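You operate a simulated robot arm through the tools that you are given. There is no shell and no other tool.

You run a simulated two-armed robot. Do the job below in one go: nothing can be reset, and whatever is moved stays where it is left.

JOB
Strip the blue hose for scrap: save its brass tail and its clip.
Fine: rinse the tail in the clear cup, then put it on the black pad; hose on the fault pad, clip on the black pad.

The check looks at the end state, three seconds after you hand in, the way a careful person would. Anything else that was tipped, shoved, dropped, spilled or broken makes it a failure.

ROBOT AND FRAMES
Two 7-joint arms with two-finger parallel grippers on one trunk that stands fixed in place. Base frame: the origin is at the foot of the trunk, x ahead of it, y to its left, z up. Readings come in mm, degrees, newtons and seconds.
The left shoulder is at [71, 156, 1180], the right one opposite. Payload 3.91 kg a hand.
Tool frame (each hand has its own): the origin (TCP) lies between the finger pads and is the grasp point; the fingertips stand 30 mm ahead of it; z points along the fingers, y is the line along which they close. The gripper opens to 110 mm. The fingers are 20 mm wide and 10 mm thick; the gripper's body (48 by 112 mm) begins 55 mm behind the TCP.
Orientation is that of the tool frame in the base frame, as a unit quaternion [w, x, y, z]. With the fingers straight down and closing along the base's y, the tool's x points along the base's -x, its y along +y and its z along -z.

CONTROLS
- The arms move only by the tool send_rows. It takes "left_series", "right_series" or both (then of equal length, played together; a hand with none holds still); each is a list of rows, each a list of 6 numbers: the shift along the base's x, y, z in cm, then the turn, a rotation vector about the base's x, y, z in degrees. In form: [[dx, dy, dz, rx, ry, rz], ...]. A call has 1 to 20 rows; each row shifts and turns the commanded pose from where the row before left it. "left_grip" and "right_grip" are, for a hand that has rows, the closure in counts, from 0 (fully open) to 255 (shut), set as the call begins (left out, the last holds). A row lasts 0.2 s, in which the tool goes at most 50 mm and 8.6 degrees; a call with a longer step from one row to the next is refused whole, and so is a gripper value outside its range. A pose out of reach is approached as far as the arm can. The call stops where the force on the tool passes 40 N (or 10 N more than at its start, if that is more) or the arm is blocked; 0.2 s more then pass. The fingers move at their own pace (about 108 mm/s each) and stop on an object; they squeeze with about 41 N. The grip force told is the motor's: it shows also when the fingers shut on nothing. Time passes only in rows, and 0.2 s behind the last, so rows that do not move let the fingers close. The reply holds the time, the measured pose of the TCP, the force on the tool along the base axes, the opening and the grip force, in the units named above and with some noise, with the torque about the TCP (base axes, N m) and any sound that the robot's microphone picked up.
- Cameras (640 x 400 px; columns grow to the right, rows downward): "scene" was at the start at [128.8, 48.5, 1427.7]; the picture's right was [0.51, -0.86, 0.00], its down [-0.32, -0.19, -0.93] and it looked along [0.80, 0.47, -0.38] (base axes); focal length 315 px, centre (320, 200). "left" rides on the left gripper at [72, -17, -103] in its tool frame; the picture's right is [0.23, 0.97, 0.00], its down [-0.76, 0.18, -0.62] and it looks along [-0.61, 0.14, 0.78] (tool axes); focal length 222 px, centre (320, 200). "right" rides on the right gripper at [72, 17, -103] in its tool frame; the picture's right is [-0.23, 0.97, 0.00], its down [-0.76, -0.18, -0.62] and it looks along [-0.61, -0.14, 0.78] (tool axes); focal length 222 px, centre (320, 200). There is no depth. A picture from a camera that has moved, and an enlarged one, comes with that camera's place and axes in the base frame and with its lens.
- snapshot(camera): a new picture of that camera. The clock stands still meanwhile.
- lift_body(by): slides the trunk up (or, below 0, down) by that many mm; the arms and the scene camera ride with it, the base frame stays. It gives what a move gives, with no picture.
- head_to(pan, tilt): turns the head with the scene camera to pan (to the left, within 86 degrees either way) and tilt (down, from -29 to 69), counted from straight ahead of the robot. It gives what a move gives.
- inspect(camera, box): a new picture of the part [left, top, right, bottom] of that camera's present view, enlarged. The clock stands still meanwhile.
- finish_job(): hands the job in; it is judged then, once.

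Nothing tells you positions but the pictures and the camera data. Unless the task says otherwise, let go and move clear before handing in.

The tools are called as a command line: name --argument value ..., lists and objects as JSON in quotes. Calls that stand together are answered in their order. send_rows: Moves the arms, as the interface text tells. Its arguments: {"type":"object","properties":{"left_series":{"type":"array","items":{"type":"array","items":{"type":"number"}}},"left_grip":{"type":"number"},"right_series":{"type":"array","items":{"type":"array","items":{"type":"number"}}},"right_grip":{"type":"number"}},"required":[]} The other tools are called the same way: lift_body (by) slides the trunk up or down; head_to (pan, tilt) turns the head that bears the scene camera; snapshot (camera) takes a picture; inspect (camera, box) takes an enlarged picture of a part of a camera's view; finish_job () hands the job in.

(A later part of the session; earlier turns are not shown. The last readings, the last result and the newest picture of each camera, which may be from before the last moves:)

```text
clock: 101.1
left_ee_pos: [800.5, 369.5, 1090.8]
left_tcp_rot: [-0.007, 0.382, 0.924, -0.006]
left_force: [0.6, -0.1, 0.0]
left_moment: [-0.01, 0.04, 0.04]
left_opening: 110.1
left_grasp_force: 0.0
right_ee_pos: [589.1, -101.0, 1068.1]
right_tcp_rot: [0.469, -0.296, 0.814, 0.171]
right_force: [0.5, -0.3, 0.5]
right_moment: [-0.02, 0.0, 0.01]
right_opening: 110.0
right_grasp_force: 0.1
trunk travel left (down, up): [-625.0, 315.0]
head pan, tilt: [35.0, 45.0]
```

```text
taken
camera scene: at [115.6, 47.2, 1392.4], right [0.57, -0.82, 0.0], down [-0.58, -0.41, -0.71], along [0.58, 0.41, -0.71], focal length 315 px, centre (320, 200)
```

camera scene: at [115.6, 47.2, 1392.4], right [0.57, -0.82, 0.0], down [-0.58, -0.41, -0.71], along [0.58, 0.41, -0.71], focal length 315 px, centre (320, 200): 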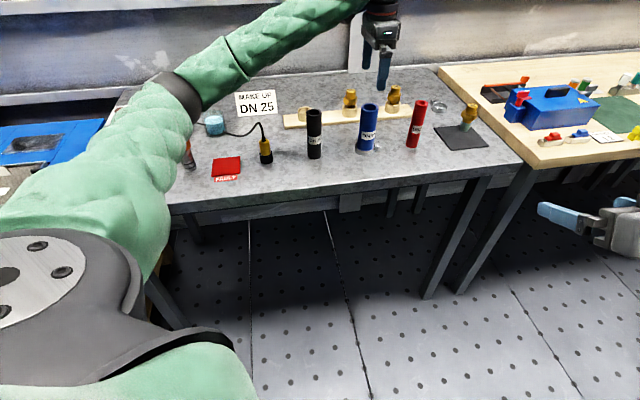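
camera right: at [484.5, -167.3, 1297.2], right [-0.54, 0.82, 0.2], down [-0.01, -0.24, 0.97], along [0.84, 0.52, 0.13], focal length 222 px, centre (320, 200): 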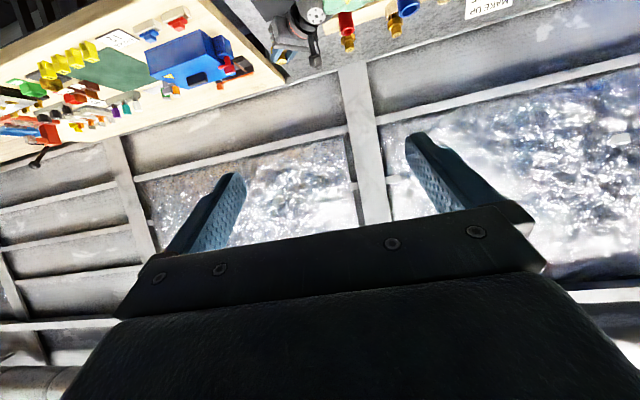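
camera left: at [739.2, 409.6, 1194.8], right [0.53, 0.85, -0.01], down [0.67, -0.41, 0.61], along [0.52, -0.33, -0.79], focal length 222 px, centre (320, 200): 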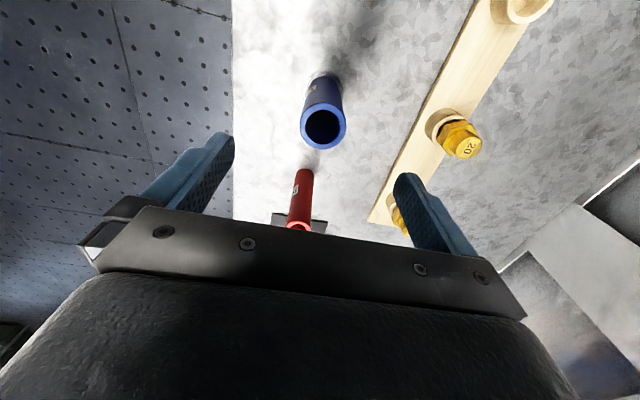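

The hose is centred within a few millimetres under the left hand. Descending so the fingers straddle its top 60 mm or so, with the palm clear above.

send_rows --left_series '[[0.3, -0.1, -2, 0.33, -1.0, 0], [0, 0, -2.5, 0, 0, 0], [0, 0, -2.5, 0, 0, 0], [0, 0, -2.5, 0, 0, 0], [0, 0, -2.0, 0, 0, 0], [0, 0, -1.9, 0, 0, 0]]' --left_grip 0

inspect --camera "scene" --box '[330, 60, 430, 160]'

snapshot --camera "left"

```text
clock: 102.5
left_ee_pos: [803.6, 369.2, 955.6]
left_tcp_rot: [0.0, 0.383, 0.924, -0.001]
left_force: [-0.8, -0.2, -0.6]
left_moment: [-0.01, -0.01, 0.01]
left_opening: 109.9
left_grasp_force: 0.1
right_ee_pos: [590.3, -99.5, 1067.4]
right_tcp_rot: [0.469, -0.296, 0.814, 0.171]
right_force: [0.2, -0.6, 0.0]
right_moment: [-0.02, -0.02, -0.02]
right_opening: 110.0
right_grasp_force: 0.1
trunk travel left (down, up): [-625.0, 315.0]
head pan, tilt: [35.0, 45.0]
```

```text
4.00 times, centred on (380, 110) of scene
camera zoom: at [116.0, 47.5, 1392.3], right [0.57, -0.82, 0.0], down [-0.58, -0.41, -0.71], along [0.58, 0.41, -0.71], focal length 1259 px, centre (80, 560)
```

zoom: 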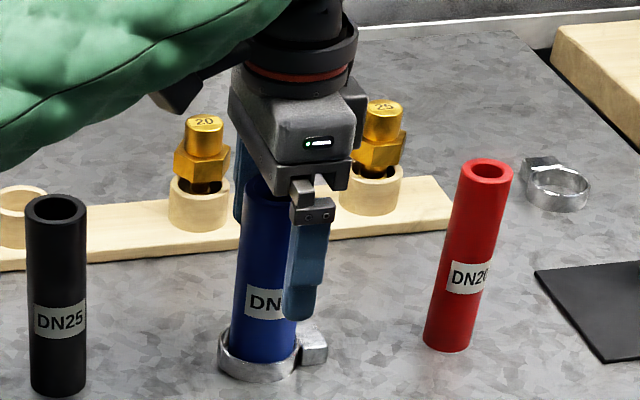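

```text
taken
camera left: at [740.6, 408.6, 1059.0], right [0.53, 0.85, 0.0], down [0.66, -0.41, 0.62], along [0.53, -0.33, -0.78], focal length 222 px, centre (320, 200)
```

left: 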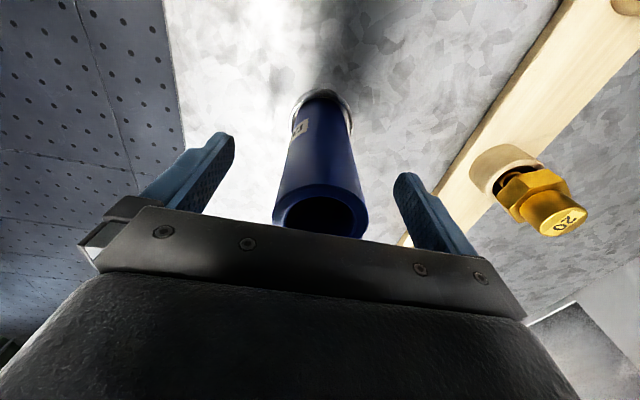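

The fingers straddle the hose squarely. Closing, then a slow straight lift while watching that the clip stays behind.

send_rows --left_series '[[0, 0, 0, 0, 0, 0], [0, 0, 0, 0, 0, 0], [0, 0, 0, 0, 0, 0], [0, 0, 0, 0, 0, 0]]' --left_grip 255

send_rows --left_series '[[0, 0, 0.5, 0, 0, 0], [0, 0, 0.7, 0, 0, 0], [0, 0, 0.8, 0, 0, 0], [0, 0, 1.0, 0, 0, 0], [0, 0, 1.0, 0, 0, 0]]'

inspect --camera "scene" --box '[330, 60, 430, 160]'

```text
clock: 103.5
left_ee_pos: [803.3, 369.1, 956.0]
left_tcp_rot: [0.001, 0.383, 0.924, 0.001]
left_force: [0.6, 1.4, 0.3]
left_moment: [0.07, -0.01, 0.04]
left_opening: 45.1
left_grasp_force: 40.8
right_ee_pos: [590.2, -99.7, 1068.4]
right_tcp_rot: [0.469, -0.297, 0.814, 0.172]
right_force: [-0.7, -0.1, 0.4]
right_moment: [0.0, 0.02, 0.02]
right_opening: 110.0
right_grasp_force: 0.0
trunk travel left (down, up): [-625.0, 315.0]
head pan, tilt: [35.0, 45.0]
```

```text
clock: 104.7
left_ee_pos: [803.7, 369.9, 996.7]
left_tcp_rot: [0.001, 0.381, 0.924, 0.001]
left_force: [0.2, 0.7, -1.5]
left_moment: [-0.01, 0.03, -0.01]
left_opening: 45.1
left_grasp_force: 40.9
right_ee_pos: [590.5, -100.3, 1067.8]
right_tcp_rot: [0.469, -0.297, 0.814, 0.173]
right_force: [-0.1, -0.9, 0.6]
right_moment: [-0.01, 0.03, 0.03]
right_opening: 109.9
right_grasp_force: 0.0
trunk travel left (down, up): [-625.0, 315.0]
head pan, tilt: [35.0, 45.0]
```

```text
4.00 times, centred on (380, 110) of scene
camera zoom: at [115.8, 47.2, 1392.3], right [0.57, -0.82, 0.0], down [-0.58, -0.41, -0.71], along [0.58, 0.41, -0.71], focal length 1259 px, centre (80, 560)
```

zoom: 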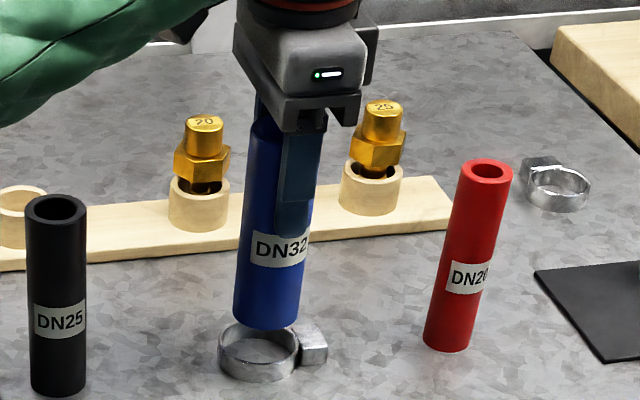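

The clip stayed on the table. Lifting the hose well above everything and carrying it over to the fault pad.

send_rows --left_series '[[0, 0, 1.8, 0, 0, 0], [0, 0, 2, 0, 0, 0], [0, 0, 2, 0, 0, 0], [0, 0, 2, 0, 0, 0], [0, 0, 2, 0, 0, 0], [0, 0, 2, 0, 0, 0], [0, 0, 2, 0, 0, 0]]'

send_rows --left_series '[[-1.43, 1.36, 0, 0, 0, 0], [-1.43, 1.36, 0, 0, 0, 0], [-1.43, 1.36, 0, 0, 0, 0], [-1.43, 1.36, 0, 0, 0, 0], [-1.43, 1.36, 0, 0, 0, 0], [-1.43, 1.36, 0, 0, 0, 0], [-1.43, 1.36, 0, 0, 0, 0], [-1.43, 1.36, 0, 0, 0, 0], [-1.43, 1.36, 0, 0, 0, 0], [-1.43, 1.36, 0, 0, 0, 0], [-1.43, 1.36, 0, 0, 0, 0], [-1.43, 1.36, 0, 0, 0, 0], [-1.43, 1.36, 0, 0, 0, 0], [-1.43, 1.36, 0, 0, 0, 0], [-1.43, 1.36, 0, 0, 0, 0], [-1.43, 1.36, 0, 0, 0, 0], [-1.43, 1.36, 0, 0, 0, 0], [-1.43, 1.36, 0, 0, 0, 0], [-1.43, 1.36, 0, 0, 0, 0], [-1.43, 1.36, 0, 0, 0, 0]]'

head_to --pan 50 --tilt 42

snapshot --camera "scene"

snapshot --camera "left"

```text
clock: 106.3
left_ee_pos: [804.2, 367.6, 1134.7]
left_tcp_rot: [0.0, 0.382, 0.924, 0.0]
left_force: [0.5, 0.0, -2.1]
left_moment: [0.0, -0.02, -0.01]
left_opening: 45.2
left_grasp_force: 41.2
right_ee_pos: [589.9, -98.7, 1067.8]
right_tcp_rot: [0.47, -0.296, 0.814, 0.171]
right_force: [0.1, 0.2, -0.3]
right_moment: [0.01, -0.01, -0.03]
right_opening: 110.1
right_grasp_force: 0.0
trunk travel left (down, up): [-625.0, 315.0]
head pan, tilt: [35.0, 45.0]
```

```text
clock: 110.5
left_ee_pos: [516.4, 640.6, 1136.1]
left_tcp_rot: [0.002, 0.384, 0.923, 0.001]
left_force: [-0.3, -0.3, -2.0]
left_moment: [0.04, 0.03, -0.03]
left_opening: 45.1
left_grasp_force: 40.8
right_ee_pos: [589.6, -100.2, 1069.1]
right_tcp_rot: [0.47, -0.296, 0.814, 0.172]
right_force: [0.1, -0.8, -0.5]
right_moment: [0.03, -0.02, -0.02]
right_opening: 110.0
right_grasp_force: 0.0
trunk travel left (down, up): [-625.0, 315.0]
head pan, tilt: [35.0, 45.0]
```

```text
clock: 111.3
left_ee_pos: [518.9, 640.3, 1134.8]
left_tcp_rot: [0.002, 0.383, 0.924, 0.001]
left_force: [0.3, -0.7, -1.5]
left_moment: [-0.03, 0.02, 0.02]
left_opening: 44.8
left_grasp_force: 41.4
right_ee_pos: [589.8, -100.1, 1069.0]
right_tcp_rot: [0.469, -0.296, 0.815, 0.171]
right_force: [0.7, 0.2, -1.1]
right_moment: [-0.01, -0.02, 0.0]
right_opening: 109.8
right_grasp_force: 0.1
trunk travel left (down, up): [-625.0, 315.0]
head pan, tilt: [50.0, 42.0]
```

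```text
taken
camera scene: at [102.8, 64.9, 1396.6], right [0.77, -0.64, 0.0], down [-0.43, -0.51, -0.74], along [0.48, 0.57, -0.67], focal length 315 px, centre (320, 200)
```

scene: 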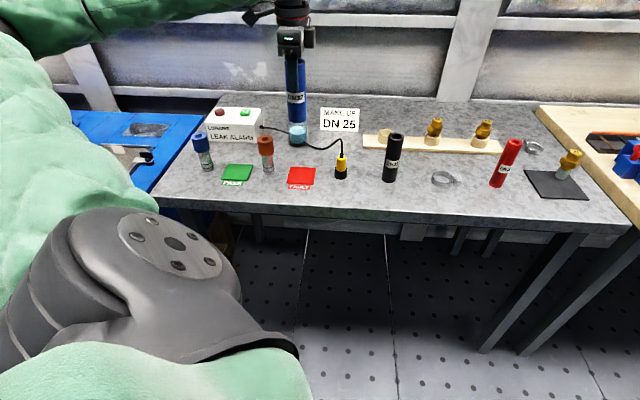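

```text
taken
camera left: at [454.0, 680.5, 1238.1], right [0.53, 0.85, 0.0], down [0.66, -0.41, 0.62], along [0.53, -0.33, -0.78], focal length 222 px, centre (320, 200)
```

left: 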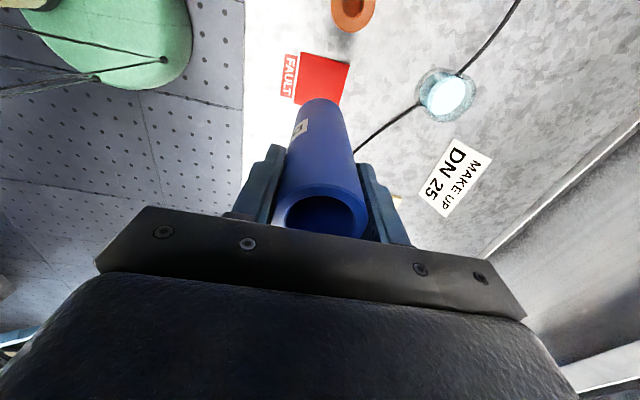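

inspect --camera "left" --box '[260, 30, 380, 120]'

inspect --camera "scene" --box '[240, 120, 360, 200]'

```text
4.44 times, centred on (320, 75) of left
camera zoom: at [454.0, 680.5, 1238.1], right [0.53, 0.85, 0.0], down [0.66, -0.41, 0.62], along [0.53, -0.33, -0.78], focal length 987 px, centre (320, 756)
```

zoom: 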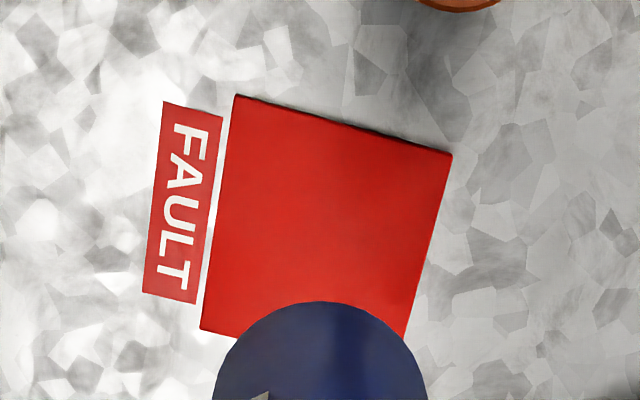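

```text
5.00 times, centred on (300, 160) of scene
camera zoom: at [102.8, 64.9, 1396.6], right [0.77, -0.64, 0.0], down [-0.43, -0.51, -0.74], along [0.48, 0.57, -0.67], focal length 1573 px, centre (420, 400)
```

zoom: 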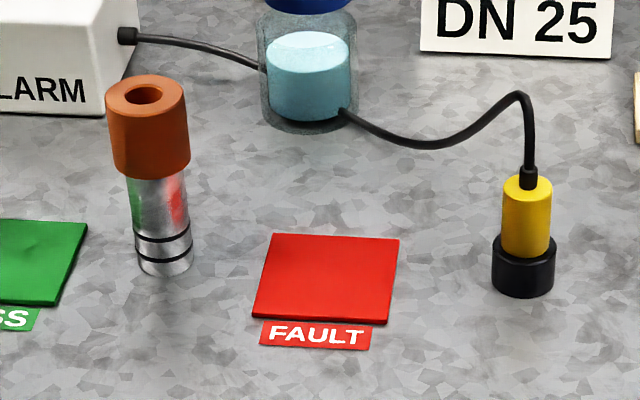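

The hose is right over the fault pad's centre (519, 641). Lowering it in stages to a gentle touchdown.

send_rows --left_series '[[0, 0, -1.8, 0, 0, 0], [0, 0, -2, 0, 0, 0], [0, 0, -2, 0, 0, 0], [0, 0, -2, 0, 0, 0], [0, 0, -2, 0, 0, 0], [0, 0, -2, 0, 0, 0], [0, 0, -2, 0, 0, 0], [0, 0, -1.5, 0, 0, 0], [0, 0, -1.0, 0, 0, 0]]'

inspect --camera "scene" --box '[240, 90, 360, 200]'

```text
clock: 113.3
left_ee_pos: [518.0, 640.7, 973.0]
left_tcp_rot: [0.002, 0.382, 0.924, 0.0]
left_force: [-0.9, -0.3, -0.7]
left_moment: [-0.01, -0.03, 0.0]
left_opening: 45.3
left_grasp_force: 41.1
right_ee_pos: [590.0, -100.3, 1068.4]
right_tcp_rot: [0.469, -0.297, 0.814, 0.172]
right_force: [-0.5, 0.5, 0.0]
right_moment: [-0.01, 0.01, 0.03]
right_opening: 110.1
right_grasp_force: 0.0
trunk travel left (down, up): [-625.0, 315.0]
head pan, tilt: [50.0, 42.0]
```

```text
3.64 times, centred on (300, 145) of scene
camera zoom: at [102.8, 65.0, 1396.6], right [0.77, -0.64, 0.0], down [-0.43, -0.51, -0.74], along [0.48, 0.57, -0.67], focal length 1144 px, centre (393, 400)
```

zoom: 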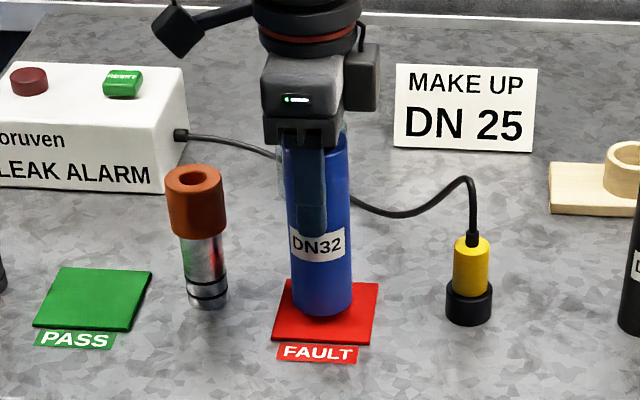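

send_rows --left_series '[[0, 0, -0.5, 0, 0, 0], [0, 0, -0.4, 0, 0, 0], [0, 0, -0.2, 0, 0, 0], [0, 0, 0, 0, 0, 0]]'

send_rows --left_series '[[0, 0, -0.2, 0, 0, 0], [0, 0, 0, 0, 0, 0]]'

send_rows --left_series '[[0, 0, -0.15, 0, 0, 0], [0, 0, 0, 0, 0, 0]]'

```text
clock: 114.3
left_ee_pos: [518.6, 640.1, 961.6]
left_tcp_rot: [0.002, 0.382, 0.924, 0.0]
left_force: [-0.4, -0.6, 2.7]
left_moment: [-0.03, 0.11, 0.01]
left_opening: 45.1
left_grasp_force: 40.4
right_ee_pos: [590.1, -99.0, 1066.9]
right_tcp_rot: [0.469, -0.296, 0.815, 0.17]
right_force: [0.3, 0.3, 0.0]
right_moment: [-0.02, -0.01, -0.01]
right_opening: 110.1
right_grasp_force: 0.0
trunk travel left (down, up): [-625.0, 315.0]
head pan, tilt: [50.0, 42.0]
```

```text
clock: 114.9
left_ee_pos: [516.8, 640.8, 960.8]
left_tcp_rot: [0.002, 0.382, 0.924, 0.001]
left_force: [3.3, 2.3, 20.7]
left_moment: [0.02, 0.02, 0.01]
left_opening: 44.9
left_grasp_force: 40.7
right_ee_pos: [589.1, -99.4, 1068.7]
right_tcp_rot: [0.469, -0.297, 0.814, 0.172]
right_force: [0.2, 0.3, 0.2]
right_moment: [0.0, 0.01, 0.0]
right_opening: 109.9
right_grasp_force: 0.0
trunk travel left (down, up): [-625.0, 315.0]
head pan, tilt: [50.0, 42.0]
```

```text
clock: 115.5
left_ee_pos: [517.0, 640.1, 961.3]
left_tcp_rot: [0.003, 0.382, 0.924, 0.002]
left_force: [-2.6, -4.9, 16.4]
left_moment: [-0.66, 0.66, 0.04]
left_opening: 45.1
left_grasp_force: 41.5
right_ee_pos: [587.7, -101.1, 1067.5]
right_tcp_rot: [0.47, -0.296, 0.813, 0.172]
right_force: [0.3, 0.3, -0.4]
right_moment: [-0.01, -0.02, 0.01]
right_opening: 109.7
right_grasp_force: 0.0
trunk travel left (down, up): [-625.0, 315.0]
head pan, tilt: [50.0, 42.0]
stopped in row 2 (left hand): the force on the tool passed its limit at 41 N (the readings are from after the stop); the commanded pose is now the measured one
```

The hose is on the pad, pressed a bit hard. Easing up 1–2 mm before letting go.

send_rows --left_series '[[0, 0, 0.1, 0, 0, 0], [0, 0, 0, 0, 0, 0]]'

inspect --camera "scene" --box '[240, 90, 360, 200]'

```text
clock: 116.1
left_ee_pos: [517.0, 640.9, 961.2]
left_tcp_rot: [0.002, 0.382, 0.924, 0.003]
left_force: [-2.3, -5.0, 12.3]
left_moment: [-0.73, 0.52, 0.02]
left_opening: 45.0
left_grasp_force: 41.3
right_ee_pos: [589.1, -101.3, 1069.0]
right_tcp_rot: [0.47, -0.297, 0.813, 0.173]
right_force: [0.0, 0.3, 0.4]
right_moment: [-0.01, -0.01, 0.01]
right_opening: 110.0
right_grasp_force: 0.1
trunk travel left (down, up): [-625.0, 315.0]
head pan, tilt: [50.0, 42.0]
```

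```text
3.64 times, centred on (300, 145) of scene
camera zoom: at [101.8, 63.4, 1396.7], right [0.77, -0.64, 0.0], down [-0.43, -0.51, -0.74], along [0.48, 0.57, -0.67], focal length 1144 px, centre (393, 400)
```

zoom: 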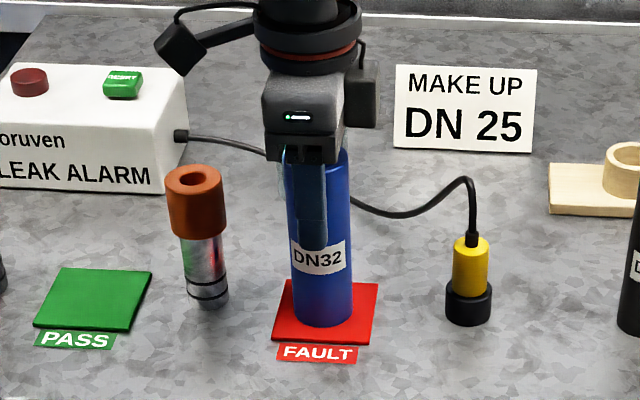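

send_rows --left_series '[[0, 0, 0.1, 0, 0, 0], [0, 0, 0.05, 0, 0, 0], [0, 0, 0, 0, 0, 0]]'

```text
clock: 116.9
left_ee_pos: [517.8, 641.7, 961.8]
left_tcp_rot: [0.002, 0.382, 0.924, 0.002]
left_force: [-0.2, -0.5, -1.3]
left_moment: [-0.03, 0.04, 0.05]
left_opening: 45.3
left_grasp_force: 41.3
right_ee_pos: [590.3, -100.3, 1068.3]
right_tcp_rot: [0.469, -0.295, 0.815, 0.17]
right_force: [-0.6, 0.1, -0.4]
right_moment: [0.0, 0.02, 0.04]
right_opening: 109.8
right_grasp_force: 0.0
trunk travel left (down, up): [-625.0, 315.0]
head pan, tilt: [50.0, 42.0]
```

Now it hangs just off the surface; lowering half a millimetre and opening.

send_rows --left_series '[[0, 0, -0.06, 0, 0, 0], [0, 0, 0, 0, 0, 0]]'

send_rows --left_series '[[0, 0, 0, 0, 0, 0], [0, 0, 0, 0, 0, 0], [0, 0, 0, 0, 0, 0], [0, 0, 0, 0, 0, 0]]' --left_grip 90

inspect --camera "scene" --box '[240, 90, 360, 200]'

```text
clock: 117.5
left_ee_pos: [518.5, 642.3, 960.8]
left_tcp_rot: [0.002, 0.382, 0.924, 0.001]
left_force: [0.0, 0.7, -1.0]
left_moment: [0.02, 0.01, -0.01]
left_opening: 45.2
left_grasp_force: 41.1
right_ee_pos: [589.3, -99.5, 1067.4]
right_tcp_rot: [0.469, -0.295, 0.815, 0.171]
right_force: [0.1, 0.6, 0.0]
right_moment: [-0.01, 0.02, -0.03]
right_opening: 110.1
right_grasp_force: 0.1
trunk travel left (down, up): [-625.0, 315.0]
head pan, tilt: [50.0, 42.0]
```

```text
clock: 118.5
left_ee_pos: [518.1, 642.5, 961.8]
left_tcp_rot: [0.002, 0.382, 0.924, 0.002]
left_force: [-0.2, 0.0, 0.0]
left_moment: [0.02, -0.05, 0.0]
left_opening: 71.2
left_grasp_force: 0.0
right_ee_pos: [590.2, -98.9, 1068.0]
right_tcp_rot: [0.469, -0.296, 0.814, 0.17]
right_force: [0.5, 0.7, 0.1]
right_moment: [0.0, -0.02, -0.01]
right_opening: 110.1
right_grasp_force: 0.0
trunk travel left (down, up): [-625.0, 315.0]
head pan, tilt: [50.0, 42.0]
```

```text
3.64 times, centred on (300, 145) of scene
camera zoom: at [102.7, 64.8, 1396.6], right [0.77, -0.64, 0.0], down [-0.43, -0.51, -0.74], along [0.48, 0.57, -0.67], focal length 1144 px, centre (393, 400)
```

zoom: 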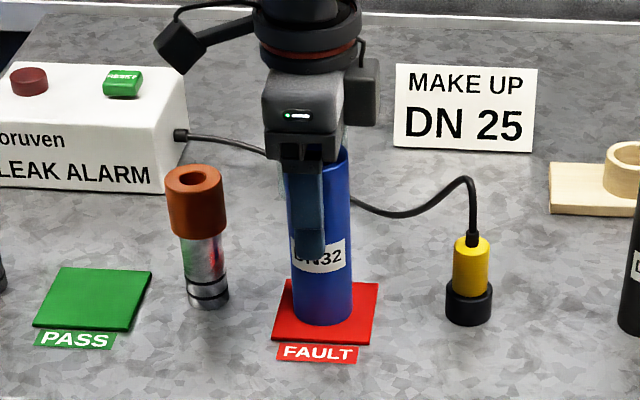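

The hose stands on the fault pad. Raising the left hand straight up, then heading back to look at the clip.

send_rows --left_series '[[0, 0, 1.0, 0, 0, 0], [0, 0, 2, 0, 0, 0], [0, 0, 2.5, 0, 0, 0], [0, 0, 3, 0, 0, 0], [0, 0, 3, 0, 0, 0], [0, 0, 3, 0, 0, 0], [0, 0, 3, 0, 0, 0], [0, 0, 2, 0, 0, 0]]'

snapshot --camera "scene"

inspect --camera "scene" --box '[400, 150, 500, 210]'

inspect --camera "scene" --box '[240, 120, 360, 200]'

```text
clock: 120.3
left_ee_pos: [517.3, 642.7, 1156.0]
left_tcp_rot: [0.002, 0.382, 0.924, 0.002]
left_force: [0.2, 0.5, -0.1]
left_moment: [-0.02, 0.02, 0.01]
left_opening: 71.3
left_grasp_force: 0.0
right_ee_pos: [589.1, -99.7, 1067.4]
right_tcp_rot: [0.469, -0.296, 0.814, 0.171]
right_force: [0.0, 0.3, 0.4]
right_moment: [0.02, -0.01, -0.02]
right_opening: 109.9
right_grasp_force: 0.0
trunk travel left (down, up): [-625.0, 315.0]
head pan, tilt: [50.0, 42.0]
```

```text
taken
camera scene: at [102.6, 64.7, 1396.6], right [0.77, -0.64, 0.0], down [-0.43, -0.51, -0.74], along [0.48, 0.57, -0.67], focal length 315 px, centre (320, 200)
```

scene: 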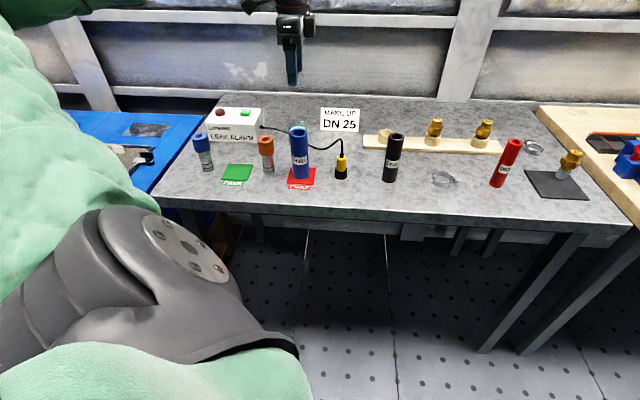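

```text
6.40 times, centred on (450, 180) of scene
camera zoom: at [102.6, 64.7, 1396.6], right [0.77, -0.64, 0.0], down [-0.43, -0.51, -0.74], along [0.48, 0.57, -0.67], focal length 2014 px, centre (-512, 328)
```

zoom: 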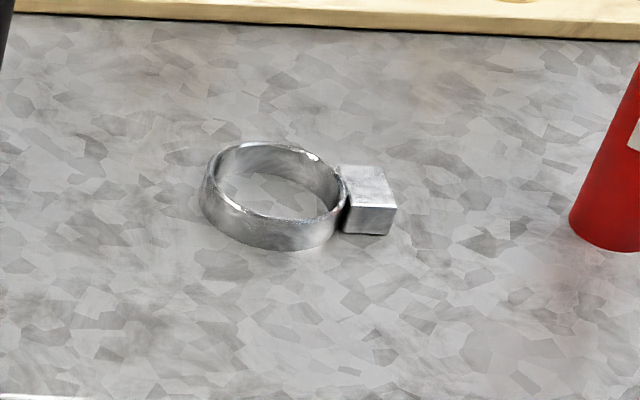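

```text
5.00 times, centred on (300, 160) of scene
camera zoom: at [102.6, 64.7, 1396.6], right [0.77, -0.64, 0.0], down [-0.43, -0.51, -0.74], along [0.48, 0.57, -0.67], focal length 1573 px, centre (420, 400)
```

zoom: 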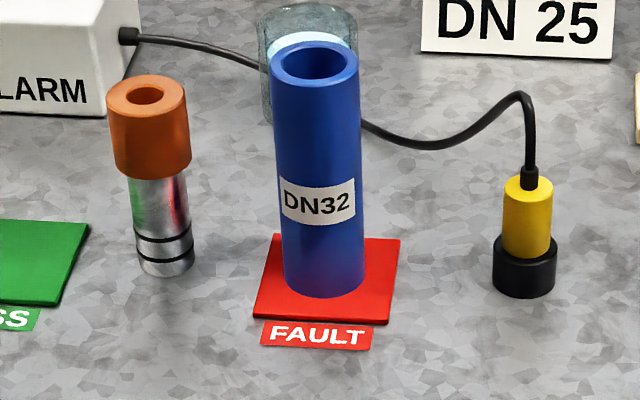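

The hose stands squarely on the fault pad. The clip lies at about (801, 371), its block pointing at −43°. I'll take it across the ring with the fingers tilted 35° forward, facing −10°, so the same posture works for laying it flat on the near part of the black pad.

send_rows --left_series '[[3.02, -2.99, 0, 0, 0, 3.89], [3.02, -2.99, 0, 0, 0, 3.89], [3.02, -2.99, 0, 0, 0, 3.89], [3.02, -2.99, 0, 0, 0, 3.89], [3.02, -2.99, 0, 0, 0, 3.89], [3.02, -2.99, 0, 0, 0, 3.89], [3.02, -2.99, 0, 0, 0, 3.89], [3.02, -2.99, 0, 0, 0, 3.89], [3.02, -2.99, 0, 0, 0, 3.89], [0, 0, -3, -1.215, -6.893, 0], [0, 0, -3, -1.215, -6.893, 0], [0, 0, -3, -1.215, -6.893, 0], [0, 0, -3, -1.215, -6.893, 0], [0, 0, -3, -1.215, -6.893, 0]]' --left_grip 0

snapshot --camera "left"

head_to --pan 30 --tilt 40

snapshot --camera "scene"

```text
clock: 123.3
left_ee_pos: [790.4, 371.7, 1005.3]
left_tcp_rot: [0.301, 0.081, 0.95, -0.026]
left_force: [0.1, -0.3, 0.1]
left_moment: [0.01, -0.01, -0.03]
left_opening: 110.2
left_grasp_force: 0.1
right_ee_pos: [590.2, -99.3, 1067.3]
right_tcp_rot: [0.469, -0.297, 0.814, 0.172]
right_force: [0.0, -0.3, 0.5]
right_moment: [0.0, 0.02, -0.03]
right_opening: 110.0
right_grasp_force: 0.1
trunk travel left (down, up): [-625.0, 315.0]
head pan, tilt: [50.0, 42.0]
```

```text
taken
camera left: at [670.7, 376.6, 1047.8], right [-0.02, 0.99, -0.13], down [0.29, 0.13, 0.95], along [0.96, -0.02, -0.29], focal length 222 px, centre (320, 200)
```

left: 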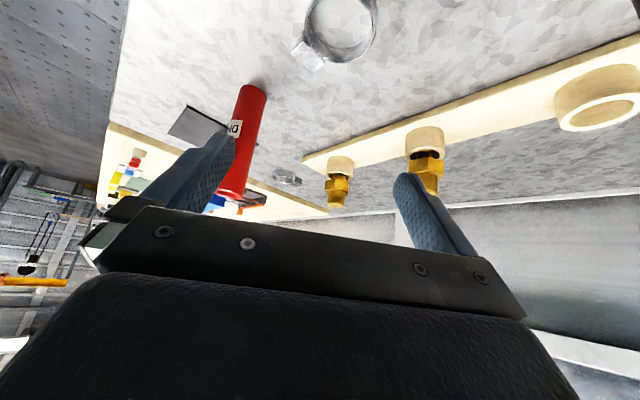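

```text
clock: 124.1
left_ee_pos: [790.7, 372.6, 1005.6]
left_tcp_rot: [0.301, 0.082, 0.95, -0.024]
left_force: [0.6, -0.7, -0.6]
left_moment: [0.02, -0.01, 0.02]
left_opening: 110.0
left_grasp_force: 0.1
right_ee_pos: [590.4, -99.5, 1068.8]
right_tcp_rot: [0.469, -0.297, 0.814, 0.172]
right_force: [-0.4, -0.9, 0.7]
right_moment: [0.02, -0.02, 0.01]
right_opening: 110.1
right_grasp_force: 0.1
trunk travel left (down, up): [-625.0, 315.0]
head pan, tilt: [30.0, 40.0]
```

```text
taken
camera scene: at [122.7, 43.1, 1399.5], right [0.5, -0.87, 0.0], down [-0.56, -0.32, -0.77], along [0.66, 0.38, -0.64], focal length 315 px, centre (320, 200)
```

scene: 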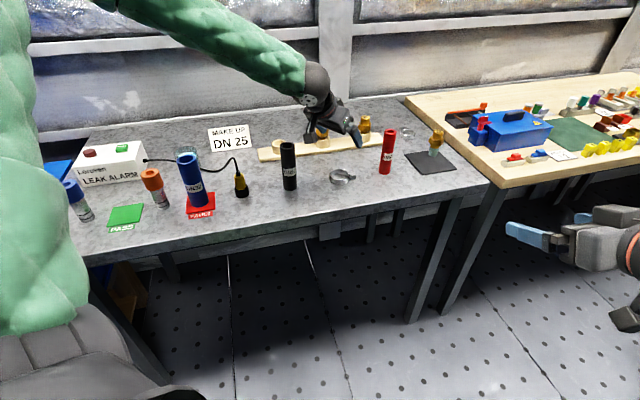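

inspect --camera "left" --box '[280, 0, 400, 80]'

inspect --camera "scene" --box '[300, 100, 400, 200]'

```text
5.00 times, centred on (340, 40) of left
camera zoom: at [670.4, 375.9, 1048.9], right [-0.02, 0.99, -0.13], down [0.29, 0.13, 0.95], along [0.96, -0.02, -0.29], focal length 1111 px, centre (220, 1000)
```

zoom: 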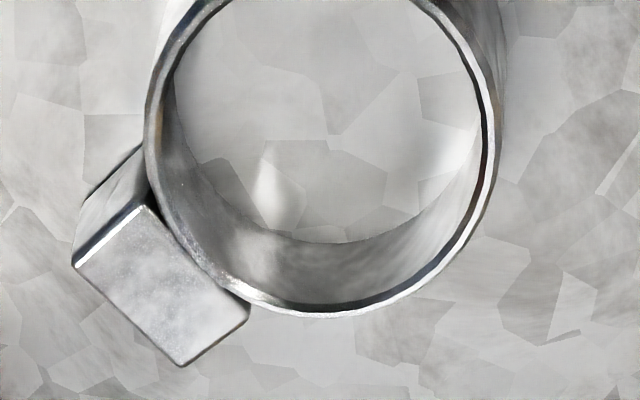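

```text
4.00 times, centred on (350, 150) of scene
camera zoom: at [122.7, 43.1, 1399.5], right [0.5, -0.87, 0.0], down [-0.56, -0.32, -0.77], along [0.66, 0.38, -0.64], focal length 1259 px, centre (200, 400)
```

zoom: 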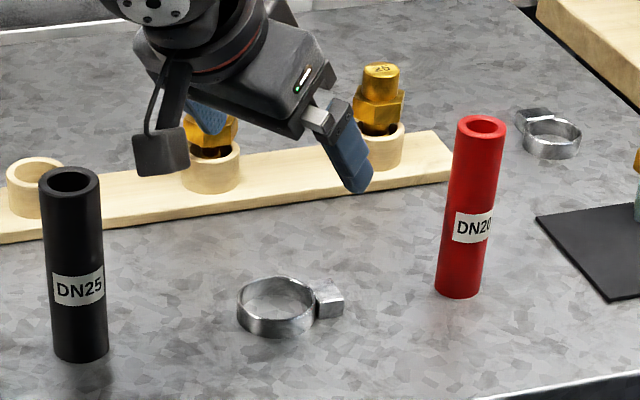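

The clip is about 10 mm ahead of the TCP and 1.5 mm to one side. Correcting slightly and descending so the fingers straddle the ring.

send_rows --left_series '[[-0.23, -0.11, -2, 0, 0, 0], [0, 0, -2.5, 0, 0, 0], [0, 0, -2.5, 0, 0, 0], [0, 0, -2.5, 0, 0, 0]]' --left_grip 0

inspect --camera "scene" --box '[300, 120, 400, 200]'

snapshot --camera "right"

```text
clock: 125.1
left_ee_pos: [788.3, 371.1, 911.0]
left_tcp_rot: [0.301, 0.082, 0.95, -0.025]
left_force: [-0.2, 0.4, 0.0]
left_moment: [-0.01, -0.02, 0.02]
left_opening: 110.1
left_grasp_force: 0.1
right_ee_pos: [590.2, -99.4, 1067.5]
right_tcp_rot: [0.469, -0.296, 0.814, 0.172]
right_force: [0.1, 0.1, 0.1]
right_moment: [-0.03, -0.01, 0.01]
right_opening: 110.1
right_grasp_force: 0.2
trunk travel left (down, up): [-625.0, 315.0]
head pan, tilt: [30.0, 40.0]
```

```text
5.00 times, centred on (350, 160) of scene
camera zoom: at [123.5, 43.6, 1399.5], right [0.5, -0.87, 0.0], down [-0.56, -0.32, -0.77], along [0.66, 0.38, -0.64], focal length 1573 px, centre (170, 400)
```

zoom: 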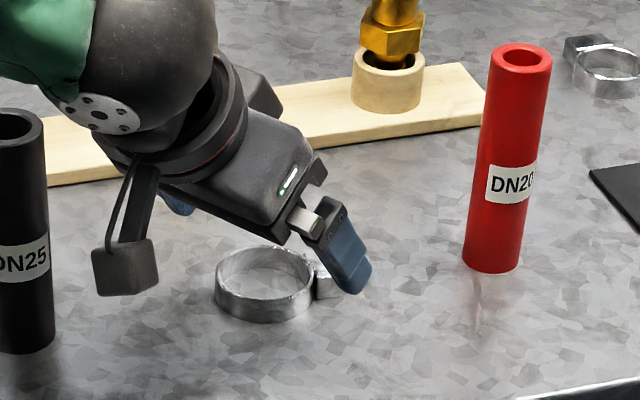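

```text
taken
camera right: at [484.5, -166.7, 1057.2], right [-0.54, 0.82, 0.2], down [-0.01, -0.24, 0.97], along [0.84, 0.52, 0.13], focal length 222 px, centre (320, 200)
```

right: 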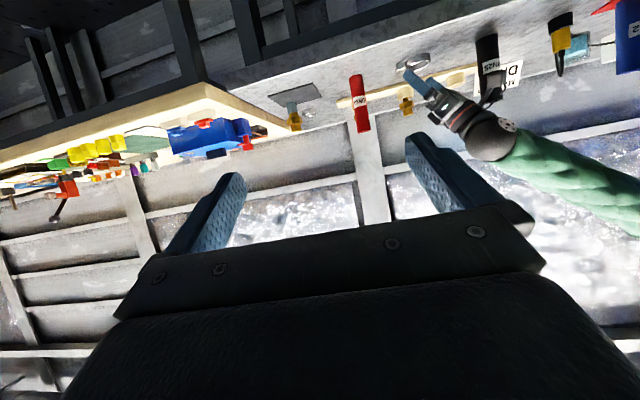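

The fingers are lined up either side of the ring, clear of the block. Lowering the last 27 mm and closing.

send_rows --left_series '[[0, 0, -1.0, 0, 0, 0], [0, 0, -1.0, 0, 0, 0], [0, 0, -0.6, 0, 0, 0], [0, 0, 0, 0, 0, 0]]' --left_grip 0

inspect --camera "scene" --box '[310, 140, 390, 200]'

snapshot --camera "left"

```text
clock: 126.1
left_ee_pos: [788.1, 370.2, 884.2]
left_tcp_rot: [0.3, 0.081, 0.95, -0.024]
left_force: [0.5, 0.4, -0.9]
left_moment: [-0.03, 0.01, 0.0]
left_opening: 109.7
left_grasp_force: 0.1
right_ee_pos: [589.6, -99.4, 1067.6]
right_tcp_rot: [0.469, -0.296, 0.814, 0.171]
right_force: [-0.1, -0.9, -0.4]
right_moment: [-0.03, 0.01, 0.03]
right_opening: 110.0
right_grasp_force: 0.1
trunk travel left (down, up): [-625.0, 315.0]
head pan, tilt: [30.0, 40.0]
```

```text
6.67 times, centred on (350, 170) of scene
camera zoom: at [122.7, 43.1, 1399.6], right [0.5, -0.87, 0.0], down [-0.56, -0.32, -0.77], along [0.66, 0.38, -0.64], focal length 2098 px, centre (120, 400)
```

zoom: 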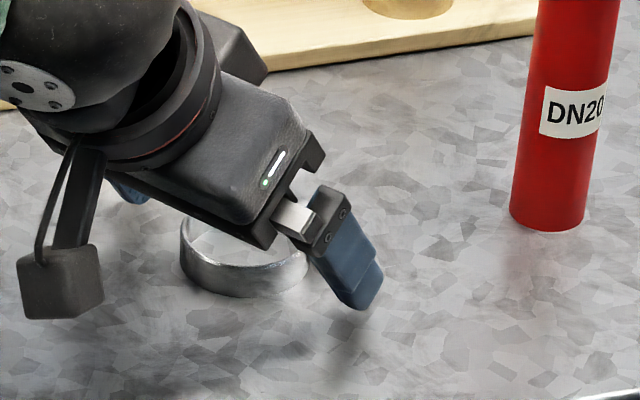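

```text
taken
camera left: at [668.3, 374.7, 927.2], right [-0.02, 0.99, -0.13], down [0.29, 0.13, 0.95], along [0.96, -0.02, -0.29], focal length 222 px, centre (320, 200)
```

left: 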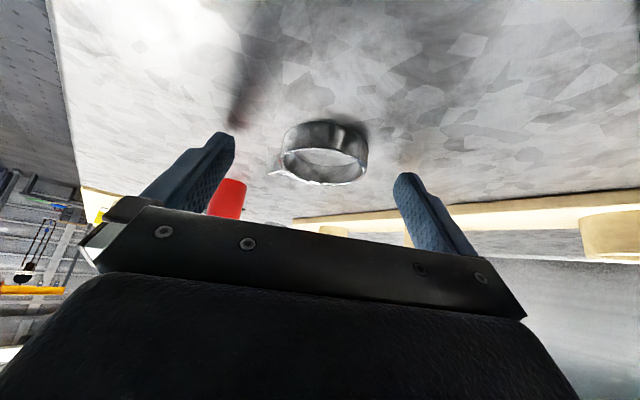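

send_rows --left_series '[[0, 0, 0, 0, 0, 0], [0, 0, 0, 0, 0, 0], [0, 0, 0, 0, 0, 0], [0, 0, 0, 0, 0, 0]]' --left_grip 255

snapshot --camera "left"

inspect --camera "scene" --box '[310, 140, 390, 200]'

```text
clock: 127.1
left_ee_pos: [788.9, 371.0, 884.9]
left_tcp_rot: [0.3, 0.082, 0.95, -0.024]
left_force: [0.0, -0.4, -0.8]
left_moment: [0.0, 0.0, -0.03]
left_opening: 58.4
left_grasp_force: 40.5
right_ee_pos: [590.1, -100.3, 1068.3]
right_tcp_rot: [0.469, -0.296, 0.814, 0.171]
right_force: [-0.1, 1.0, 0.5]
right_moment: [-0.01, 0.0, 0.0]
right_opening: 110.1
right_grasp_force: 0.1
trunk travel left (down, up): [-625.0, 315.0]
head pan, tilt: [30.0, 40.0]
```

```text
taken
camera left: at [668.3, 374.6, 927.2], right [-0.02, 0.99, -0.13], down [0.29, 0.13, 0.95], along [0.96, -0.02, -0.29], focal length 222 px, centre (320, 200)
```

left: 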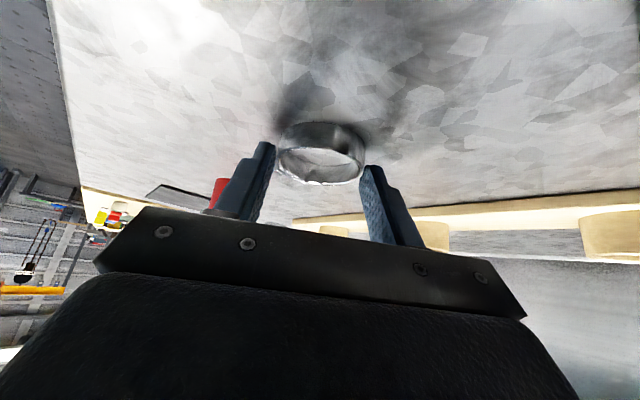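

```text
6.67 times, centred on (350, 170) of scene
camera zoom: at [122.8, 43.1, 1399.5], right [0.5, -0.87, 0.0], down [-0.56, -0.32, -0.77], along [0.66, 0.38, -0.64], focal length 2098 px, centre (120, 400)
```

zoom: 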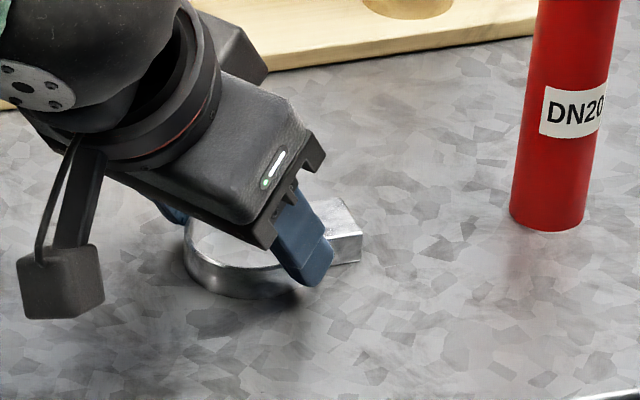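

Gripped across the ring (58 mm). Lifting gently and checking.

send_rows --left_series '[[0, 0, 0.3, 0, 0, 0], [0, 0, 0.5, 0, 0, 0], [0, 0, 0.7, 0, 0, 0], [0, 0, 0.8, 0, 0, 0], [0, 0, 1.0, 0, 0, 0]]'

snapshot --camera "left"

inspect --camera "scene" --box '[310, 130, 390, 200]'

```text
clock: 128.3
left_ee_pos: [786.8, 370.6, 917.5]
left_tcp_rot: [0.301, 0.082, 0.95, -0.024]
left_force: [0.1, -0.4, 0.0]
left_moment: [0.0, 0.01, -0.01]
left_opening: 58.3
left_grasp_force: 41.4
right_ee_pos: [590.6, -99.4, 1068.6]
right_tcp_rot: [0.47, -0.296, 0.814, 0.171]
right_force: [0.1, -0.4, 0.1]
right_moment: [-0.01, 0.01, 0.03]
right_opening: 109.9
right_grasp_force: 0.0
trunk travel left (down, up): [-625.0, 315.0]
head pan, tilt: [30.0, 40.0]
```

```text
taken
camera left: at [667.7, 374.7, 960.7], right [-0.02, 0.99, -0.13], down [0.29, 0.13, 0.95], along [0.96, -0.02, -0.29], focal length 222 px, centre (320, 200)
```

left: 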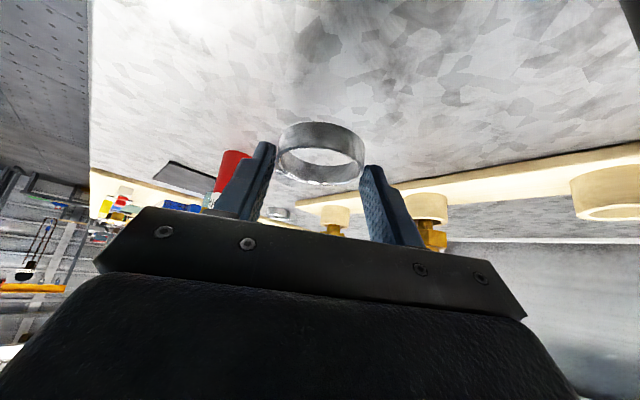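

```text
5.71 times, centred on (350, 165) of scene
camera zoom: at [122.4, 43.0, 1399.6], right [0.5, -0.87, 0.0], down [-0.56, -0.32, -0.77], along [0.66, 0.38, -0.64], focal length 1798 px, centre (149, 400)
```

zoom: 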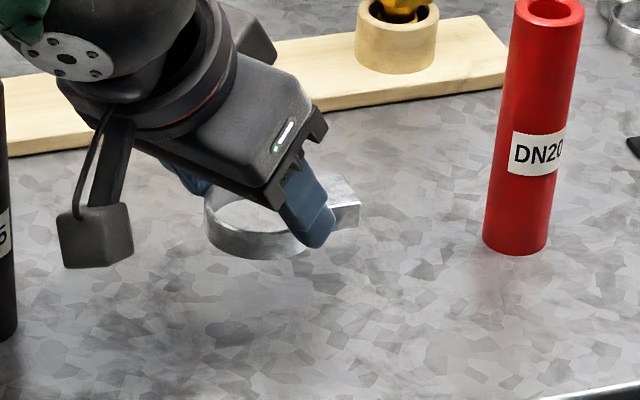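

The clip hangs level in the fingers. Raising it over the red hose's height and carrying it slowly to above the near part of the black pad.

send_rows --left_series '[[0, 0, 1.0, 0, 0, 0], [0, 0, 1.4, 0, 0, 0], [0, 0, 1.5, 0, 0, 0], [0, 0, 1.5, 0, 0, 0], [0, 0, 1.5, 0, 0, 0], [0, 0, 1.5, 0, 0, 0], [0, 0, 1.5, 0, 0, 0], [0, 0, 1.5, 0, 0, 0], [0, 0, 1.5, 0, 0, 0], [0, 0, 1.4, 0, 0, 0], [0, 0, 0.6, 0, 0, 0]]'

send_rows --left_series '[[0.7, -0.7, 0, 0, 0, 0], [1.1, -1.13, 0, 0, 0, 0], [1.1, -1.13, 0, 0, 0, 0], [1.1, -1.13, 0, 0, 0, 0], [1.1, -1.13, 0, 0, 0, 0], [1.1, -1.13, 0, 0, 0, 0], [1.1, -1.13, 0, 0, 0, 0], [1.1, -1.13, 0, 0, 0, 0], [1.1, -1.13, 0, 0, 0, 0], [1.1, -1.13, 0, 0, 0, 0], [1.1, -1.13, 0, 0, 0, 0], [1.1, -1.13, 0, 0, 0, 0], [1.1, -1.13, 0, 0, 0, 0], [1.1, -1.13, 0, 0, 0, 0], [1.1, -1.13, 0, 0, 0, 0], [1.1, -1.13, 0, 0, 0, 0], [1.1, -1.13, 0, 0, 0, 0], [1.1, -1.13, 0, 0, 0, 0], [0.65, -0.6, 0, 0, 0, 0]]'

snapshot --camera "left"

snapshot --camera "scene"

snapshot --camera "right"

```text
clock: 130.7
left_ee_pos: [787.7, 371.1, 1065.8]
left_tcp_rot: [0.3, 0.081, 0.95, -0.024]
left_force: [-0.1, -0.1, 0.7]
left_moment: [-0.02, 0.01, 0.01]
left_opening: 58.4
left_grasp_force: 40.5
right_ee_pos: [589.8, -100.2, 1067.4]
right_tcp_rot: [0.469, -0.296, 0.814, 0.171]
right_force: [0.6, 0.2, 0.2]
right_moment: [0.02, 0.02, -0.01]
right_opening: 109.8
right_grasp_force: 0.0
trunk travel left (down, up): [-625.0, 315.0]
head pan, tilt: [30.0, 40.0]
```

```text
clock: 134.7
left_ee_pos: [978.5, 175.1, 1068.1]
left_tcp_rot: [0.3, 0.083, 0.95, -0.025]
left_force: [-0.1, -0.6, -0.4]
left_moment: [0.02, 0.0, 0.0]
left_opening: 58.1
left_grasp_force: 40.6
left hand out of reach, approached as far as the arm can: row 18, 19
right_ee_pos: [588.8, -99.2, 1068.1]
right_tcp_rot: [0.469, -0.296, 0.814, 0.171]
right_force: [-0.1, 0.5, -0.6]
right_moment: [-0.01, 0.01, 0.06]
right_opening: 110.0
right_grasp_force: 0.0
trunk travel left (down, up): [-625.0, 315.0]
head pan, tilt: [30.0, 40.0]
```

```text
taken
camera left: at [859.9, 177.8, 1110.2], right [-0.02, 0.99, -0.13], down [0.29, 0.13, 0.95], along [0.96, -0.02, -0.29], focal length 222 px, centre (320, 200)
```

left: 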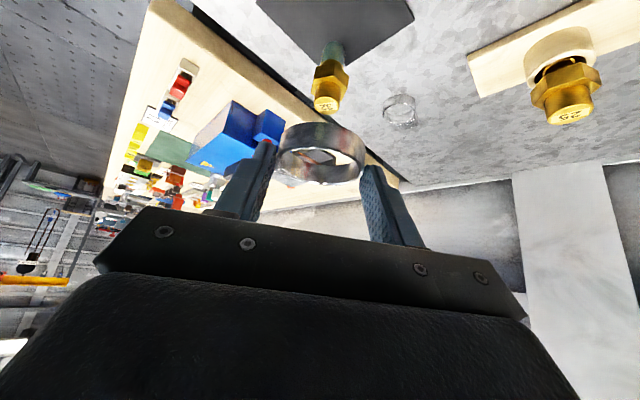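

```text
taken
camera scene: at [122.4, 43.0, 1399.6], right [0.5, -0.87, 0.0], down [-0.56, -0.32, -0.77], along [0.66, 0.38, -0.64], focal length 315 px, centre (320, 200)
```

scene: 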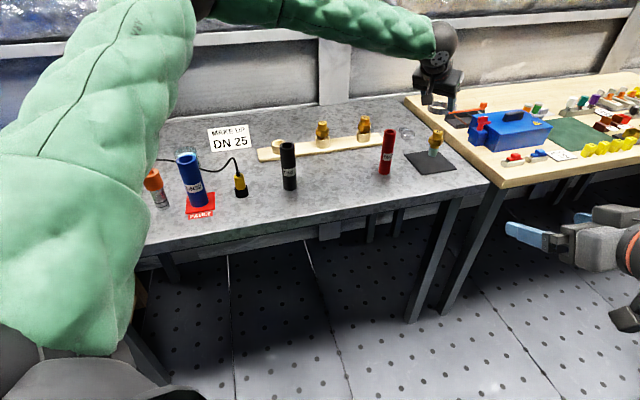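

```text
taken
camera right: at [483.7, -167.2, 1057.5], right [-0.54, 0.82, 0.2], down [-0.01, -0.24, 0.97], along [0.84, 0.52, 0.13], focal length 222 px, centre (320, 200)
```

right: 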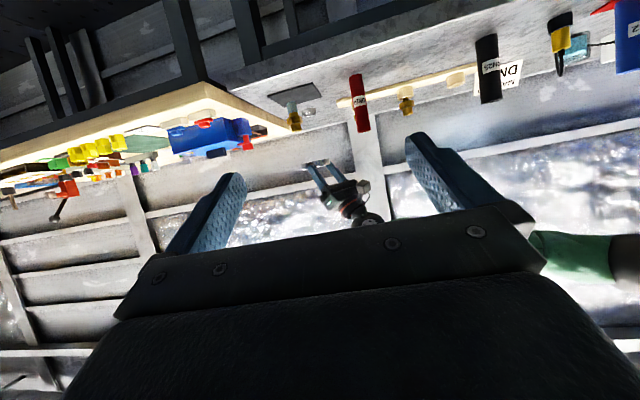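

Slightly short of reach at this height; it improves lower down. I'll descend part way, then make the remaining 9 mm shift.

send_rows --left_series '[[0, 0, -1.5, 0, 0, 0], [0, 0, -1.5, 0, 0, 0], [0, 0, -1.5, 0, 0, 0], [0, 0, -1.5, 0, 0, 0], [0.45, -0.45, -0.5, 0, 0, 0], [0.45, -0.45, 0, 0, 0, 0], [0, 0, 0, 0, 0, 0]]'

snapshot --camera "left"

inspect --camera "scene" --box '[370, 80, 480, 180]'

inspect --camera "right" --box '[250, 60, 400, 200]'

```text
clock: 136.3
left_ee_pos: [966.9, 184.8, 1013.5]
left_tcp_rot: [0.301, 0.082, 0.95, -0.025]
left_force: [-0.6, -0.1, -1.1]
left_moment: [0.03, 0.03, 0.01]
left_opening: 58.2
left_grasp_force: 40.7
left hand out of reach, approached as far as the arm can: row 1, 2, 3, 4, 5, 6
right_ee_pos: [590.6, -100.1, 1068.7]
right_tcp_rot: [0.468, -0.297, 0.814, 0.171]
right_force: [0.0, 0.2, -0.4]
right_moment: [0.02, -0.01, 0.04]
right_opening: 110.0
right_grasp_force: 0.1
trunk travel left (down, up): [-625.0, 315.0]
head pan, tilt: [30.0, 40.0]
```

```text
taken
camera left: at [846.5, 188.7, 1055.2], right [-0.02, 0.99, -0.13], down [0.29, 0.13, 0.95], along [0.96, -0.02, -0.29], focal length 222 px, centre (320, 200)
```

left: 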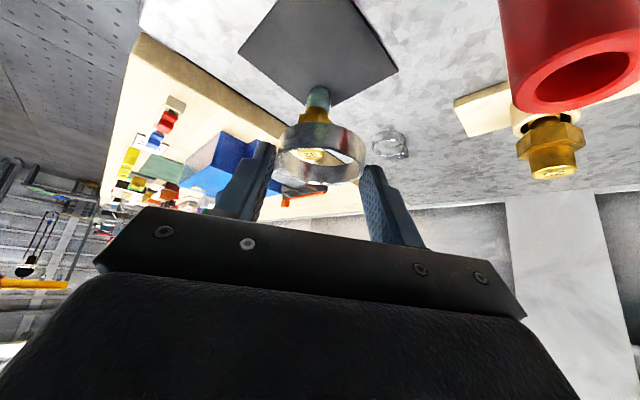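

```text
4.00 times, centred on (425, 130) of scene
camera zoom: at [122.9, 43.0, 1399.5], right [0.5, -0.87, 0.0], down [-0.56, -0.32, -0.77], along [0.66, 0.38, -0.64], focal length 1259 px, centre (-100, 480)
```

zoom: 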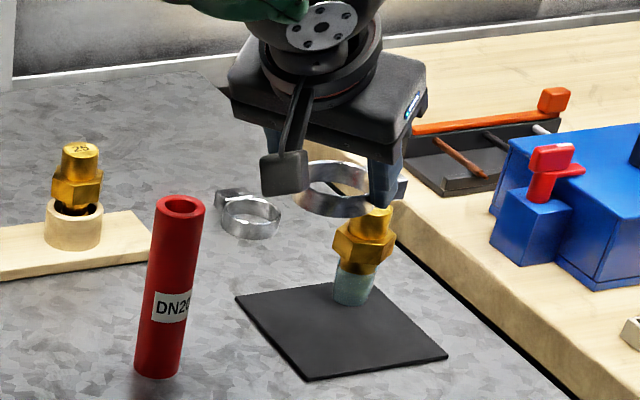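

```text
2.86 times, centred on (325, 130) of right
camera zoom: at [484.1, -167.2, 1057.3], right [-0.54, 0.82, 0.2], down [-0.01, -0.24, 0.97], along [0.84, 0.52, 0.13], focal length 635 px, centre (306, 400)
```

zoom: 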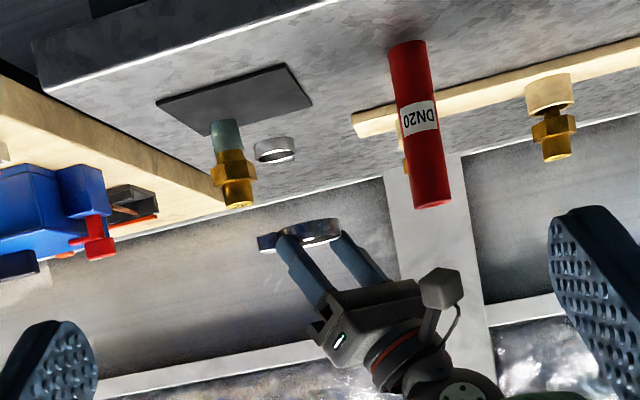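

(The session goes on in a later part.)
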